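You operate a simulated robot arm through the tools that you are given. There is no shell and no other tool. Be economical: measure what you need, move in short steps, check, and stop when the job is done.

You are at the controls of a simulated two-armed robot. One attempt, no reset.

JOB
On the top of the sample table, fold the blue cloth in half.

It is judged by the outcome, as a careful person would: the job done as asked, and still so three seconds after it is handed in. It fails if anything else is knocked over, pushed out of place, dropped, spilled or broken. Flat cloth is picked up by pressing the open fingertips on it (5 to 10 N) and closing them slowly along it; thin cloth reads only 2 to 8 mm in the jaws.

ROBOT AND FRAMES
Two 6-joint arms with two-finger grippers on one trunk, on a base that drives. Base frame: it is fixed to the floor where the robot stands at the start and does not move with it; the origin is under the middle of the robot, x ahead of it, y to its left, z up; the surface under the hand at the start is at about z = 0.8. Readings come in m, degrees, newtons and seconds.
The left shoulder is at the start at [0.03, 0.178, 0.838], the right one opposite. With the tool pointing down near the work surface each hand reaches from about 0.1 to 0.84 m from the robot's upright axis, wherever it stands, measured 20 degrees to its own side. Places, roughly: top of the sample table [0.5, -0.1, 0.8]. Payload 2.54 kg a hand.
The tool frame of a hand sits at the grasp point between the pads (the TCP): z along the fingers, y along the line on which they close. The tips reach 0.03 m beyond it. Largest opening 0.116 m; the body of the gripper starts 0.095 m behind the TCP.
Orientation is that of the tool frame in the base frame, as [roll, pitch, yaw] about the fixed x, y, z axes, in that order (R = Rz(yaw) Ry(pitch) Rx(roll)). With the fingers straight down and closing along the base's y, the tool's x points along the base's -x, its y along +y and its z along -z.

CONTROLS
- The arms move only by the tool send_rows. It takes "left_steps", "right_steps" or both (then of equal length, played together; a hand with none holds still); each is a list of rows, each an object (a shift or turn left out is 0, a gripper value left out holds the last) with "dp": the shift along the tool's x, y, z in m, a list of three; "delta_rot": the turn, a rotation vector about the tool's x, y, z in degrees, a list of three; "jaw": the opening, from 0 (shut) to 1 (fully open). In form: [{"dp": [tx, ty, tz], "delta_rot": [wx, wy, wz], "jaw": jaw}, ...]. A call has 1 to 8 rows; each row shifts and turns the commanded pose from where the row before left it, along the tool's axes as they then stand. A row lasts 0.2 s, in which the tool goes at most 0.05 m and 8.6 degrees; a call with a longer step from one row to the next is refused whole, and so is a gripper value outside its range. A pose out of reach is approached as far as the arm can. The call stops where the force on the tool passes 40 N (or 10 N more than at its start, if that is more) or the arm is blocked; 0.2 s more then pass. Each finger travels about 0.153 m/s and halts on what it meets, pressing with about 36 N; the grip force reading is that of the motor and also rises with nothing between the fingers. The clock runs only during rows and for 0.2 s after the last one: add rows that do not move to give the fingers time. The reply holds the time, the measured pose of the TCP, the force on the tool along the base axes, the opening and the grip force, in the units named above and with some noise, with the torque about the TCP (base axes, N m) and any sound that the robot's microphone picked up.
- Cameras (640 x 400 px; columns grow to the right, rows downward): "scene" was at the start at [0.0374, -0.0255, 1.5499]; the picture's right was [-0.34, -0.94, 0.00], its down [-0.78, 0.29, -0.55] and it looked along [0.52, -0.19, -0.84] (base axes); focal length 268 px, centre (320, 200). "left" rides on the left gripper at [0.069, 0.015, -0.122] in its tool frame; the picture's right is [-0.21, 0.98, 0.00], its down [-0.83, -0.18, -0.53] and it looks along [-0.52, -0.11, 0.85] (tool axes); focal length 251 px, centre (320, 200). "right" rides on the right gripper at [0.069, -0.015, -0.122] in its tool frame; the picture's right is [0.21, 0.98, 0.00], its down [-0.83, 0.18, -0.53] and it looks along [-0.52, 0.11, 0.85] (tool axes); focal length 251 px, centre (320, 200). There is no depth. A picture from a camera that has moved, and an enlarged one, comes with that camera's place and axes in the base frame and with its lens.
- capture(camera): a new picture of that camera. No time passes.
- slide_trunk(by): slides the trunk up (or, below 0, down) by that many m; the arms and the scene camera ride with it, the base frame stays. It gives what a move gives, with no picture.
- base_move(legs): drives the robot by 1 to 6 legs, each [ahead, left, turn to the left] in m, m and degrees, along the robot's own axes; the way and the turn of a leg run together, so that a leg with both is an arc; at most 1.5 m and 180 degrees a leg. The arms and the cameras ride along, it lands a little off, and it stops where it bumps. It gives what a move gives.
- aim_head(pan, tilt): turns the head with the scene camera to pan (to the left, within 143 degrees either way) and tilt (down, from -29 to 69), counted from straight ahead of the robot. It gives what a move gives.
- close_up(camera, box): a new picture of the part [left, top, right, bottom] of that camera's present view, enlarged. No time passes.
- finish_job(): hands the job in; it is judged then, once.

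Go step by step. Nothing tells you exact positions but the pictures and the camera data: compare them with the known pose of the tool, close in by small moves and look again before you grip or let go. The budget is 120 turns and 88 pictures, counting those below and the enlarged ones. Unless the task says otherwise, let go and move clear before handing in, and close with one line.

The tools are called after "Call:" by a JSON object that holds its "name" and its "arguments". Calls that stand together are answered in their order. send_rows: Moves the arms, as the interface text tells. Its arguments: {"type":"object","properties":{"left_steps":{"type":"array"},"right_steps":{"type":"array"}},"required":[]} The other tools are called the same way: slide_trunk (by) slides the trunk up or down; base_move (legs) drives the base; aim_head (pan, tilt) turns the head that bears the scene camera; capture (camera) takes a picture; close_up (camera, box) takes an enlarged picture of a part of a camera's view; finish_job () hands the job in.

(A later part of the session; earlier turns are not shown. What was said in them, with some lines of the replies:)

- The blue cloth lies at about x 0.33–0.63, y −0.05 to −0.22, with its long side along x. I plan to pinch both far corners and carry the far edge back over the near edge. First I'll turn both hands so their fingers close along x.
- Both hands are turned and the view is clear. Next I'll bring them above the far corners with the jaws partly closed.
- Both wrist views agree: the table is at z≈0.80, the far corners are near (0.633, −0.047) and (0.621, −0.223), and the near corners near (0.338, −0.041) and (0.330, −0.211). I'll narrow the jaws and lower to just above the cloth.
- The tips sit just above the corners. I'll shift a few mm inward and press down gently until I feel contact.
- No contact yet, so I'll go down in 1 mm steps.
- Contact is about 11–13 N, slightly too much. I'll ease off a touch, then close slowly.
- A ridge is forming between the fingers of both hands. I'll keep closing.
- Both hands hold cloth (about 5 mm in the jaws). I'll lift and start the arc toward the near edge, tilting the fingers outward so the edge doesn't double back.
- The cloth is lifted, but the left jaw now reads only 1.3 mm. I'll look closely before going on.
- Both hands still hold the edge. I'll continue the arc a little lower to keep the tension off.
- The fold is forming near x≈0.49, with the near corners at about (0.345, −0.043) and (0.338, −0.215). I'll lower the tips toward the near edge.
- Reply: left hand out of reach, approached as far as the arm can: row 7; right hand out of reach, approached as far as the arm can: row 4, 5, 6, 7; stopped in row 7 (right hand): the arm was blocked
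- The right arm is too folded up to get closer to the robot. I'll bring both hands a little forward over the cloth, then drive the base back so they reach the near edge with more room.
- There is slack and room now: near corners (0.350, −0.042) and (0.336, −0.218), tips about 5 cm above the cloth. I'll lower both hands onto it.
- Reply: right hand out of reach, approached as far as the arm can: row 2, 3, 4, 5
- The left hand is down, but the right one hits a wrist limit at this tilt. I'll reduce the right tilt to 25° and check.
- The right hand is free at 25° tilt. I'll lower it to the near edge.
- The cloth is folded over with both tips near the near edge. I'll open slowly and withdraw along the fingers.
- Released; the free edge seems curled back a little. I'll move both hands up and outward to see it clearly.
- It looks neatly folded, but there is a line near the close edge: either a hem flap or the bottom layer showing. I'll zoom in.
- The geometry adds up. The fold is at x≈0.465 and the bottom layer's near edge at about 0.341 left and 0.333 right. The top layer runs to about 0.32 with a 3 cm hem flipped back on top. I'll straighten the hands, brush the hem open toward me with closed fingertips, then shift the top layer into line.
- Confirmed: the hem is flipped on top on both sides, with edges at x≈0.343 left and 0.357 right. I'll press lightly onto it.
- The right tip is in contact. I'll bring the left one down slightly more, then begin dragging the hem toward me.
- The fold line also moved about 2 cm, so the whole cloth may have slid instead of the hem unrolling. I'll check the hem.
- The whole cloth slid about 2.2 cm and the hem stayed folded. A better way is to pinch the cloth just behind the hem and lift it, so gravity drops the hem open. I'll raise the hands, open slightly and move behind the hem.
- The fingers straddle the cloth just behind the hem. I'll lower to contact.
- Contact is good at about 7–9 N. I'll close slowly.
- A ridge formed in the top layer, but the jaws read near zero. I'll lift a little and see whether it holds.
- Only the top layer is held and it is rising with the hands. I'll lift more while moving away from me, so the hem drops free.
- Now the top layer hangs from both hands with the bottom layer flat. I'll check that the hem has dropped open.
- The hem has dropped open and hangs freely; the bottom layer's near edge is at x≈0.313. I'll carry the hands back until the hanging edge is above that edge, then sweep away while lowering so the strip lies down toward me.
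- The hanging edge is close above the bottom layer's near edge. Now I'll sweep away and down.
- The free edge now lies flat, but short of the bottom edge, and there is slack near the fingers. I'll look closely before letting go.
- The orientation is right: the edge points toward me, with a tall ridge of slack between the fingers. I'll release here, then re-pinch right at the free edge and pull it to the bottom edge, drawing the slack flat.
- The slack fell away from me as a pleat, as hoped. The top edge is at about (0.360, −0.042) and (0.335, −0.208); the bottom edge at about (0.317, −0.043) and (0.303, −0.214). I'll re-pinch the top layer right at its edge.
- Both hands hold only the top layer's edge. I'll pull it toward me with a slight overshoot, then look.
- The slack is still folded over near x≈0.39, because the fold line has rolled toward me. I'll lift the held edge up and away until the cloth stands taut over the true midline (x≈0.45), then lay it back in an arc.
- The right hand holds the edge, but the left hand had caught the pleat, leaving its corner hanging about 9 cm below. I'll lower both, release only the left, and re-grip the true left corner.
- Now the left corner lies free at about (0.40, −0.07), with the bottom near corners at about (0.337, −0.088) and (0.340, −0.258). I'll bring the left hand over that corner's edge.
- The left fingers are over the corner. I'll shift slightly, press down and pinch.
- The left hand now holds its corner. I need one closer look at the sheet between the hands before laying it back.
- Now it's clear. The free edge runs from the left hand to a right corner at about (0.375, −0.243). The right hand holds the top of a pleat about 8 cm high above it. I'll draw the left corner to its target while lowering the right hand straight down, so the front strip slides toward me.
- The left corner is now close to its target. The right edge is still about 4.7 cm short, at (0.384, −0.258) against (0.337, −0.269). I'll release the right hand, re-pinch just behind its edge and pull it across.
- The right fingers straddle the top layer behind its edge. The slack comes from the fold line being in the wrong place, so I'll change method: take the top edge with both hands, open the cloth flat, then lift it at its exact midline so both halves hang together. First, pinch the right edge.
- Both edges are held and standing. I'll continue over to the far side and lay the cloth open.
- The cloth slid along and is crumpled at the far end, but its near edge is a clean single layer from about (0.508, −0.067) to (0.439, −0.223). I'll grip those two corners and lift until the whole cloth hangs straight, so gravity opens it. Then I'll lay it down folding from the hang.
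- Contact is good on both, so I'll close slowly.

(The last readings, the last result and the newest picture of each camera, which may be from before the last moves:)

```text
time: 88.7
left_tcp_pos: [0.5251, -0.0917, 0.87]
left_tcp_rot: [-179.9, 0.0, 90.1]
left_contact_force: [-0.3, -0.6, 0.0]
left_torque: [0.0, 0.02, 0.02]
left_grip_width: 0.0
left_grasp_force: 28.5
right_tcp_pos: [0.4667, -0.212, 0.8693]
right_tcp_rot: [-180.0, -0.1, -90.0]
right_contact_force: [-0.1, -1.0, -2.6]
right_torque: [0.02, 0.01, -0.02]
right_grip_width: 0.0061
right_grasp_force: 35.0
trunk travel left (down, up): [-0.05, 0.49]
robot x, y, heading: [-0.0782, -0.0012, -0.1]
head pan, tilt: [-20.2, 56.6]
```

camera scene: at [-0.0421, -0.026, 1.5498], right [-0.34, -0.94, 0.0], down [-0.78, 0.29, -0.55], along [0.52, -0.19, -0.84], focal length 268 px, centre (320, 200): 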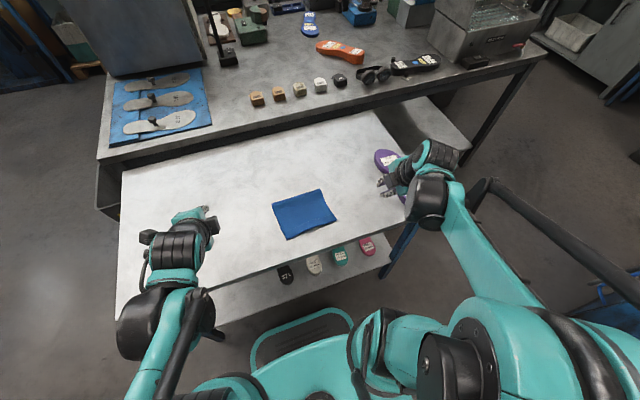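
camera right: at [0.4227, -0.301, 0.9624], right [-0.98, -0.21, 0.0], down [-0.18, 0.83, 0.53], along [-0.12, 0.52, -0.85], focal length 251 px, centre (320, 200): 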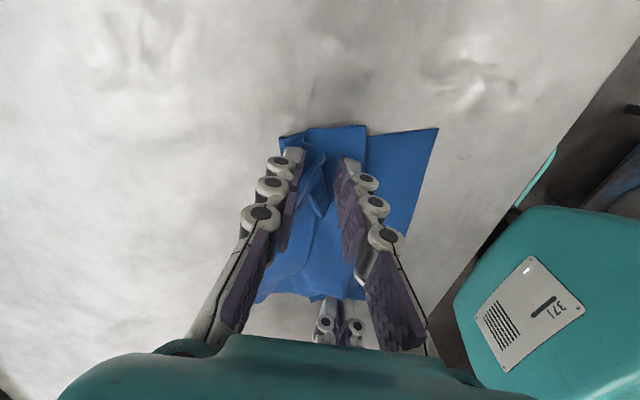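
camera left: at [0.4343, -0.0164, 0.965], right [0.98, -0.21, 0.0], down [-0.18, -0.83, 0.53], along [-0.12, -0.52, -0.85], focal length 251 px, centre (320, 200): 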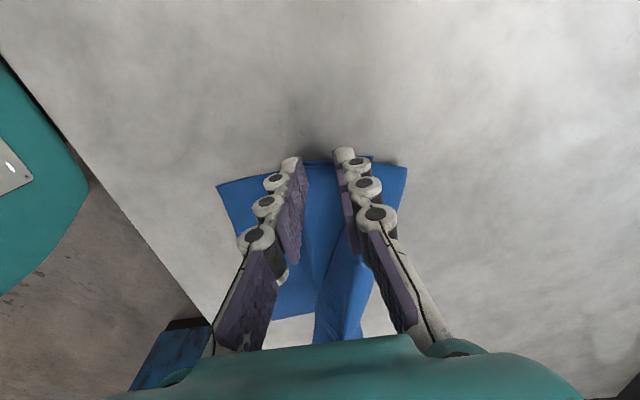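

The right hand holds cloth, but the left closed empty. I'll lower the right again, keeping its grip, and retry the left with firmer pressure.

Call:
{"name": "send_rows", "arguments": {"left_steps": [{"jaw": 0.21}, {"dp": [0, 0, 0.012]}, {"dp": [0, 0, 0.012]}, {"dp": [0, 0, 0.012]}, {}], "right_steps": [{"dp": [0, 0, 0.01]}, {"dp": [0, 0, 0.012]}, {"dp": [0, 0, 0.012]}, {}, {}]}}

Call:
{"name": "capture", "arguments": {"camera": "left"}}

```text
time: 89.9
left_tcp_pos: [0.5236, -0.0947, 0.836]
left_tcp_rot: [-179.9, 0.0, 90.0]
left_contact_force: [0.4, -0.4, -0.7]
left_torque: [0.03, -0.01, 0.0]
left_grip_width: 0.0244
left_grasp_force: 0.0
right_tcp_pos: [0.4674, -0.2143, 0.8359]
right_tcp_rot: [180.0, -0.1, -89.9]
right_contact_force: [0.1, 0.5, -2.6]
right_torque: [0.02, 0.0, 0.0]
right_grip_width: 0.0016
right_grasp_force: 27.3
trunk travel left (down, up): [-0.05, 0.49]
robot x, y, heading: [-0.0795, 0.0011, 0.0]
head pan, tilt: [-20.2, 56.6]
```

```text
1 pictures are left
camera left: at [0.5395, -0.0246, 0.9564], right [0.98, -0.21, 0.0], down [-0.18, -0.83, 0.53], along [-0.12, -0.52, -0.85], focal length 251 px, centre (320, 200)
```

left: 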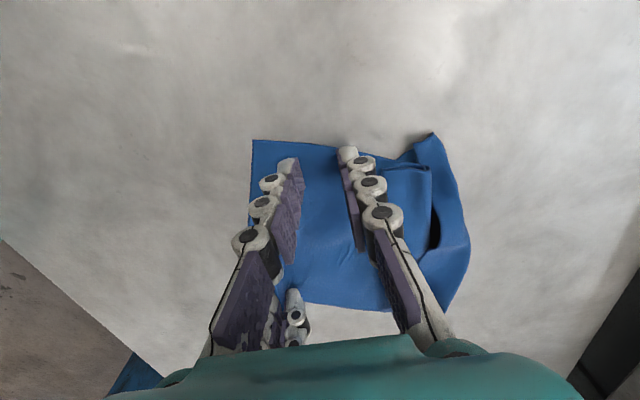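

The near-left corner is actually at about (0.485, −0.067), so the left pinch should sit 2 cm closer to me. I'll shift and press.

Call:
{"name": "send_rows", "arguments": {"left_steps": [{"dp": [0.002, -0.01, -0.004]}, {"dp": [0.002, -0.0105, 0]}, {"dp": [0, 0, 0.004]}, {"dp": [0, 0, 0.002]}, {"dp": [0, 0, 0.001]}, {}]}}

```text
time: 91.3
left_tcp_pos: [0.5023, -0.0897, 0.8321]
left_tcp_rot: [-180.0, 0.0, 90.0]
left_contact_force: [-0.4, -0.1, -0.3]
left_torque: [-0.01, -0.01, 0.02]
left_grip_width: 0.0243
left_grasp_force: 0.1
right_tcp_pos: [0.4664, -0.2134, 0.836]
right_tcp_rot: [179.9, 0.0, -90.0]
right_contact_force: [0.1, 0.4, 0.2]
right_torque: [-0.04, -0.1, -0.01]
right_grip_width: 0.0043
right_grasp_force: 30.9
trunk travel left (down, up): [-0.05, 0.49]
robot x, y, heading: [-0.0771, 0.0001, -0.3]
head pan, tilt: [-20.2, 56.6]
```

Call:
{"name": "send_rows", "arguments": {"left_steps": [{"dp": [0, 0, 0.0008]}, {"dp": [0, 0, 0.0008]}, {"dp": [0, 0, 0.0005]}, {}]}}

```text
time: 92.3
left_tcp_pos: [0.5022, -0.0908, 0.831]
left_tcp_rot: [-180.0, 0.0, 90.0]
left_contact_force: [1.9, -1.2, 20.3]
left_torque: [0.01, -0.14, -0.02]
left_grip_width: 0.0249
left_grasp_force: 0.5
right_tcp_pos: [0.4665, -0.2133, 0.8368]
right_tcp_rot: [-180.0, 0.0, -90.1]
right_contact_force: [0.9, 0.4, -1.5]
right_torque: [-0.02, 0.08, -0.02]
right_grip_width: 0.0057
right_grasp_force: 35.5
trunk travel left (down, up): [-0.05, 0.49]
robot x, y, heading: [-0.0781, -0.0035, 0.1]
head pan, tilt: [-20.2, 56.6]
```

Call:
{"name": "send_rows", "arguments": {"left_steps": [{"dp": [0, 0, -0.0005], "jaw": 0.19}, {"jaw": 0.17}, {"jaw": 0.15}, {"jaw": 0.13}, {"jaw": 0.11}, {"jaw": 0.09}]}}

```text
time: 93.7
left_tcp_pos: [0.5022, -0.0906, 0.8309]
left_tcp_rot: [-179.9, -0.1, 90.0]
left_contact_force: [0.0, -0.5, 4.8]
left_torque: [0.02, -0.01, 0.02]
left_grip_width: 0.0091
left_grasp_force: 0.0
right_tcp_pos: [0.468, -0.2136, 0.8362]
right_tcp_rot: [180.0, 0.1, -90.0]
right_contact_force: [0.1, -0.3, 0.2]
right_torque: [0.05, 0.01, 0.01]
right_grip_width: 0.001
right_grasp_force: 25.8
trunk travel left (down, up): [-0.05, 0.49]
robot x, y, heading: [-0.0818, 0.0039, 0.2]
head pan, tilt: [-20.2, 56.6]
```

Call:
{"name": "send_rows", "arguments": {"left_steps": [{"dp": [0, 0, 0.0003], "jaw": 0.07}, {"jaw": 0.05}, {"jaw": 0.03}, {"jaw": 0.01}, {"jaw": 0.0}, {}, {}]}}

```text
time: 95.3
left_tcp_pos: [0.5013, -0.0907, 0.8301]
left_tcp_rot: [-179.8, 0.0, 90.1]
left_contact_force: [0.0, 0.2, 2.0]
left_torque: [0.06, -0.12, 0.02]
left_grip_width: 0.0005
left_grasp_force: 26.1
right_tcp_pos: [0.4668, -0.2132, 0.836]
right_tcp_rot: [180.0, 0.0, -90.0]
right_contact_force: [-0.5, 0.2, 1.0]
right_torque: [0.0, 0.08, 0.03]
right_grip_width: 0.0007
right_grasp_force: 25.5
trunk travel left (down, up): [-0.05, 0.49]
robot x, y, heading: [-0.0787, 0.0009, 0.2]
head pan, tilt: [-20.2, 56.6]
```

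Call:
{"name": "send_rows", "arguments": {"left_steps": [{"dp": [0, -0.002, -0.012]}, {"dp": [0, -0.004, -0.015]}, {"dp": [0, -0.004, -0.015]}, {"dp": [0, -0.004, -0.015]}, {}], "right_steps": [{"dp": [0, 0, -0.008]}, {"dp": [0, 0, -0.015]}, {"dp": [0, 0, -0.015]}, {"dp": [0, 0, -0.015]}, {}]}}

```text
time: 96.5
left_tcp_pos: [0.489, -0.0918, 0.8884]
left_tcp_rot: [-179.9, -0.1, 90.0]
left_contact_force: [1.1, 0.7, -2.0]
left_torque: [0.04, -0.04, 0.03]
left_grip_width: 0.0058
left_grasp_force: 33.8
right_tcp_pos: [0.4678, -0.2118, 0.8873]
right_tcp_rot: [-180.0, -0.1, -90.0]
right_contact_force: [-1.6, 2.7, 5.2]
right_torque: [0.08, 0.04, 0.01]
right_grip_width: 0.0005
right_grasp_force: 25.5
trunk travel left (down, up): [-0.05, 0.49]
robot x, y, heading: [-0.0795, -0.0005, 0.1]
head pan, tilt: [-20.2, 56.6]
```

Both hands hold cloth now. I'll raise them until the whole cloth hangs free, evening them up at the same x.

Call:
{"name": "send_rows", "arguments": {"left_steps": [{"dp": [0, -0.009, -0.03]}, {"dp": [0, -0.009, -0.035]}, {"dp": [0, -0.009, -0.035]}, {"dp": [0, -0.009, -0.035]}, {"dp": [0.001, -0.009, -0.035]}, {"dp": [0.001, -0.009, -0.035]}, {"dp": [0.001, -0.009, -0.035]}, {"dp": [0.001, -0.006, -0.035]}], "right_steps": [{"dp": [0, 0.006, -0.03]}, {"dp": [0, 0.006, -0.035]}, {"dp": [0, 0.006, -0.035]}, {"dp": [0, 0.006, -0.035]}, {"dp": [0.001, 0.006, -0.035]}, {"dp": [0.001, 0.006, -0.035]}, {"dp": [0.001, 0.006, -0.035]}, {"dp": [0.001, 0.006, -0.035]}]}}

Call:
{"name": "send_rows", "arguments": {"left_steps": [{}, {}, {}, {}, {}], "right_steps": [{}, {}, {}, {}, {}]}}

```text
time: 98.3
left_tcp_pos: [0.4191, -0.0861, 1.1624]
left_tcp_rot: [-179.9, 0.0, 90.0]
left_contact_force: [0.0, -1.0, -2.8]
left_torque: [0.0, -0.05, -0.01]
left_grip_width: 0.0024
left_grasp_force: 29.2
right_tcp_pos: [0.419, -0.2204, 1.1654]
right_tcp_rot: [-180.0, -0.1, -90.0]
right_contact_force: [-0.2, 0.0, 0.1]
right_torque: [-0.04, 0.01, 0.0]
right_grip_width: 0.0028
right_grasp_force: 31.0
trunk travel left (down, up): [-0.05, 0.49]
robot x, y, heading: [-0.0829, 0.0, -0.0]
head pan, tilt: [-20.2, 56.6]
```

```text
time: 99.5
left_tcp_pos: [0.4187, -0.0871, 1.1624]
left_tcp_rot: [-179.8, 0.1, 90.0]
left_contact_force: [1.0, 0.2, -0.9]
left_torque: [-0.02, -0.02, 0.03]
left_grip_width: 0.004
left_grasp_force: 31.0
right_tcp_pos: [0.42, -0.2199, 1.1639]
right_tcp_rot: [-180.0, 0.0, -90.0]
right_contact_force: [1.1, 0.3, 4.6]
right_torque: [-0.02, -0.03, -0.01]
right_grip_width: 0.0019
right_grasp_force: 34.5
trunk travel left (down, up): [-0.05, 0.49]
robot x, y, heading: [-0.0843, 0.0012, -0.0]
head pan, tilt: [-20.2, 56.6]
```

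Both grips hold and the cloth hangs its full length. I'll lower it so the far edge touches down at x≈0.42, and lay half of it away from me.

Call:
{"name": "send_rows", "arguments": {"left_steps": [{"dp": [0, 0, 0.02]}, {"dp": [0, 0, 0.02]}, {"dp": [0, 0, 0.02]}, {"dp": [0, 0.006, 0.015]}, {"dp": [0, 0.008, 0.008]}, {"dp": [0, 0.01, 0.01]}, {}], "right_steps": [{"dp": [0, 0, 0.02]}, {"dp": [0, 0, 0.02]}, {"dp": [0, 0, 0.02]}, {"dp": [0, -0.006, 0.015]}, {"dp": [0, -0.008, 0.008]}, {"dp": [0, -0.01, 0.01]}, {}]}}

Call:
{"name": "send_rows", "arguments": {"left_steps": [{"dp": [0, 0.015, 0.014]}, {"dp": [0, 0.015, 0.016]}, {"dp": [0, 0.016, 0.016]}, {"dp": [0, 0.016, 0.016]}, {"dp": [0, 0.016, 0.016]}, {"dp": [0, 0.016, 0.016]}, {"dp": [0, 0.016, 0.016]}, {"dp": [0, 0.012, 0.012]}], "right_steps": [{"dp": [0, -0.015, 0.014]}, {"dp": [0, -0.015, 0.016]}, {"dp": [0, -0.016, 0.016]}, {"dp": [0, -0.016, 0.016]}, {"dp": [0, -0.016, 0.016]}, {"dp": [0, -0.016, 0.016]}, {"dp": [0, -0.016, 0.016]}, {"dp": [0, -0.012, 0.012]}]}}

```text
time: 101.1
left_tcp_pos: [0.4435, -0.0854, 1.0687]
left_tcp_rot: [-179.9, 0.0, 90.1]
left_contact_force: [0.2, 0.5, -2.4]
left_torque: [0.01, 0.04, -0.01]
left_grip_width: 0.0055
left_grasp_force: 36.9
right_tcp_pos: [0.4448, -0.2178, 1.0731]
right_tcp_rot: [-179.9, 0.0, -90.0]
right_contact_force: [-2.8, 0.6, 2.8]
right_torque: [0.0, -0.03, -0.01]
right_grip_width: 0.0027
right_grasp_force: 36.3
trunk travel left (down, up): [-0.05, 0.49]
robot x, y, heading: [-0.0803, 0.0007, 0.1]
head pan, tilt: [-20.2, 56.6]
```

```text
time: 102.9
left_tcp_pos: [0.5673, -0.0861, 0.9461]
left_tcp_rot: [-180.0, 0.0, 89.9]
left_contact_force: [0.7, -1.5, 5.1]
left_torque: [-0.02, 0.02, -0.01]
left_grip_width: 0.0019
left_grasp_force: 33.6
right_tcp_pos: [0.5652, -0.2161, 0.9485]
right_tcp_rot: [179.8, 0.0, -89.9]
right_contact_force: [0.9, -0.1, -0.6]
right_torque: [0.01, 0.01, 0.0]
right_grip_width: 0.0037
right_grasp_force: 30.0
trunk travel left (down, up): [-0.05, 0.49]
robot x, y, heading: [-0.0783, 0.0034, -0.0]
head pan, tilt: [-20.2, 56.6]
```

Now the last picture goes on locating the laid far edge before I bring the held edge back over it.

Call:
{"name": "close_up", "arguments": {"camera": "scene", "box": [240, 120, 400, 220]}}

```text
4.00 times, centred on (320, 170) of scene
camera zoom: at [-0.0414, -0.0256, 1.5498], right [-0.34, -0.94, 0.0], down [-0.78, 0.29, -0.55], along [0.52, -0.19, -0.84], focal length 1072 px, centre (320, 320)
```

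zoom: 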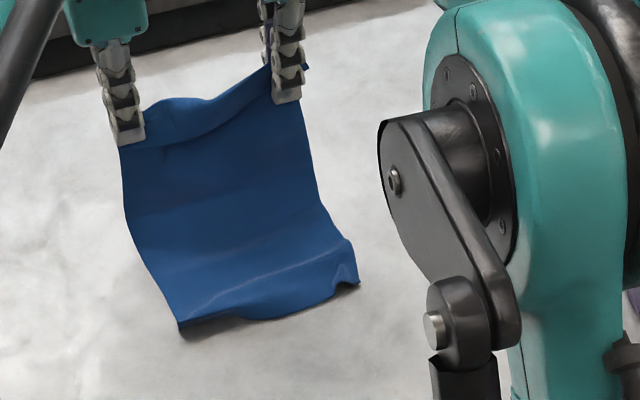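

The cloth stands cleanly: the far edge lies flat at x≈0.447 from y≈−0.083 to −0.239, with the held edge above. I'll arc the held edge back and down, ending right over the far edge.

Call:
{"name": "send_rows", "arguments": {"left_steps": [{"dp": [0, 0.012, 0.002]}, {"dp": [0, 0.009, 0]}, {"dp": [-0.0007, -0.012, 0.0045]}, {"dp": [-0.0007, -0.012, 0.0055]}, {"dp": [-0.0007, -0.014, 0.0065]}, {"dp": [-0.0007, -0.014, 0.0065]}, {"dp": [-0.0007, -0.0125, 0.012]}, {"dp": [-0.0007, -0.0125, 0.012]}], "right_steps": [{"dp": [0, -0.013, 0.002]}, {"dp": [0, -0.01, 0]}, {"dp": [0.0007, 0.012, 0.0055]}, {"dp": [0.0007, 0.012, 0.0065]}, {"dp": [0.0007, 0.014, 0.0065]}, {"dp": [0.0007, 0.014, 0.0065]}, {"dp": [0.0007, 0.0125, 0.012]}, {"dp": [0.0007, 0.0125, 0.012]}]}}

Call:
{"name": "send_rows", "arguments": {"left_steps": [{"dp": [-0.0007, -0.01, 0.015]}, {"dp": [-0.0007, -0.01, 0.015]}, {"dp": [-0.0007, -0.006, 0.0115]}, {"dp": [-0.0007, -0.006, 0.0085]}, {"dp": [0, -0.005, 0.003]}, {}], "right_steps": [{"dp": [0.0007, 0.01, 0.015]}, {"dp": [0.0007, 0.01, 0.015]}, {"dp": [0.0007, 0.006, 0.0115]}, {"dp": [0.0007, 0.006, 0.0085]}, {"dp": [0, 0.005, 0.003]}, {}]}}

```text
time: 104.7
left_tcp_pos: [0.5086, -0.0915, 0.898]
left_tcp_rot: [-179.8, 0.0, 90.1]
left_contact_force: [0.6, -0.5, -3.6]
left_torque: [0.02, -0.06, 0.02]
left_grip_width: 0.0029
left_grasp_force: 30.2
right_tcp_pos: [0.5108, -0.2208, 0.8952]
right_tcp_rot: [180.0, 0.0, -90.0]
right_contact_force: [-2.7, -0.5, 3.2]
right_torque: [-0.01, -0.04, -0.02]
right_grip_width: 0.0004
right_grasp_force: 26.4
trunk travel left (down, up): [-0.05, 0.49]
robot x, y, heading: [-0.0818, 0.0018, -0.0]
head pan, tilt: [-20.2, 56.6]
```

```text
time: 106.1
left_tcp_pos: [0.472, -0.0923, 0.8446]
left_tcp_rot: [-179.9, 0.0, 90.0]
left_contact_force: [0.2, 2.6, 6.8]
left_torque: [0.02, -0.12, 0.0]
left_grip_width: 0.0008
left_grasp_force: 31.0
right_tcp_pos: [0.4736, -0.2245, 0.8457]
right_tcp_rot: [-179.9, 0.0, -90.0]
right_contact_force: [0.3, -0.7, -1.4]
right_torque: [0.0, 0.0, 0.02]
right_grip_width: 0.0022
right_grasp_force: 29.7
trunk travel left (down, up): [-0.05, 0.49]
robot x, y, heading: [-0.0815, -0.0052, 0.1]
head pan, tilt: [-20.2, 56.6]
```

Call:
{"name": "send_rows", "arguments": {"left_steps": [{"dp": [0, -0.006, -0.004]}, {"dp": [0, -0.006, -0.002]}, {"dp": [0, 0.003, 0.005]}, {"dp": [0, 0.003, 0.005]}, {"dp": [0, 0.002, 0.005]}, {}], "right_steps": [{"dp": [0, 0.007, -0.004]}, {"dp": [0, 0.006, -0.002]}, {"dp": [0, -0.003, 0.006]}, {"dp": [0, -0.003, 0.005]}, {"dp": [0, -0.002, 0.005]}, {}]}}

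```text
time: 107.5
left_tcp_pos: [0.4677, -0.0928, 0.8359]
left_tcp_rot: [-179.9, 0.0, 90.0]
left_contact_force: [-1.0, 0.2, -2.1]
left_torque: [0.03, -0.01, 0.02]
left_grip_width: 0.0058
left_grasp_force: 36.0
right_tcp_pos: [0.4681, -0.223, 0.836]
right_tcp_rot: [-180.0, 0.0, -90.0]
right_contact_force: [-0.2, -0.1, 0.2]
right_torque: [0.02, 0.0, 0.01]
right_grip_width: 0.0037
right_grasp_force: 29.7
trunk travel left (down, up): [-0.05, 0.49]
robot x, y, heading: [-0.0809, -0.0004, -0.2]
head pan, tilt: [-20.2, 56.6]
```

In position. I'll release slowly and rise straight up.

Call:
{"name": "send_rows", "arguments": {"left_steps": [{"jaw": 0.04}, {"jaw": 0.08}, {"jaw": 0.13}, {"jaw": 0.18}, {"jaw": 0.22}, {"dp": [0, 0, -0.008]}, {"dp": [0, 0, -0.02]}, {"dp": [0, 0, -0.03]}], "right_steps": [{"jaw": 0.04}, {"jaw": 0.08}, {"jaw": 0.13}, {"jaw": 0.18}, {"jaw": 0.22}, {"dp": [0, 0, -0.008]}, {"dp": [0, 0, -0.02]}, {"dp": [0, 0, -0.03]}]}}

```text
time: 109.3
left_tcp_pos: [0.4662, -0.0931, 0.8944]
left_tcp_rot: [-179.9, 0.0, 90.0]
left_contact_force: [0.2, -0.4, -1.3]
left_torque: [0.01, -0.01, -0.01]
left_grip_width: 0.0256
left_grasp_force: 0.0
right_tcp_pos: [0.4666, -0.223, 0.8945]
right_tcp_rot: [-179.9, 0.0, -90.1]
right_contact_force: [-0.7, 0.4, 0.0]
right_torque: [-0.02, -0.02, -0.01]
right_grip_width: 0.0257
right_grasp_force: 0.0
trunk travel left (down, up): [-0.05, 0.49]
robot x, y, heading: [-0.0825, 0.0006, -0.0]
head pan, tilt: [-20.2, 56.6]
```

Both hands are free. I'll lift them well clear and outward, then hand in.

Call:
{"name": "send_rows", "arguments": {"left_steps": [{"dp": [0, 0, -0.04]}, {"dp": [0.02, 0, -0.03]}, {"dp": [0.04, 0, 0]}, {"dp": [0.04, 0, 0]}, {"dp": [0.04, 0, 0]}, {}, {}, {}], "right_steps": [{"dp": [0, 0, -0.04]}, {"dp": [0.02, 0, -0.04]}, {"dp": [0.04, 0, 0]}, {"dp": [0.03, 0, 0]}, {}, {}, {}, {}]}}

```text
time: 111.1
left_tcp_pos: [0.4696, 0.0462, 0.9631]
left_tcp_rot: [-179.9, 0.0, 90.1]
left_contact_force: [-0.5, 0.3, -0.1]
left_torque: [0.02, -0.02, -0.04]
left_grip_width: 0.0253
left_grasp_force: 0.1
right_tcp_pos: [0.4684, -0.3141, 0.9741]
right_tcp_rot: [-180.0, 0.0, -89.9]
right_contact_force: [0.0, -0.2, -1.5]
right_torque: [-0.01, -0.02, -0.03]
right_grip_width: 0.0255
right_grasp_force: 0.2
trunk travel left (down, up): [-0.05, 0.49]
robot x, y, heading: [-0.0795, -0.0008, -0.2]
head pan, tilt: [-20.2, 56.6]
```

The hands are clear of the cloth and nothing else was touched. My pictures are used up, so I'm handing in now.

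Call:
{"name": "finish_job", "arguments": {}}

```text
The job is handed in.
```

I folded the blue cloth in half on the sample table, let go and moved both hands clear. I had no pictures left after the last fold, so I couldn't check by eye that the edges line up or that the cloth lies flat.
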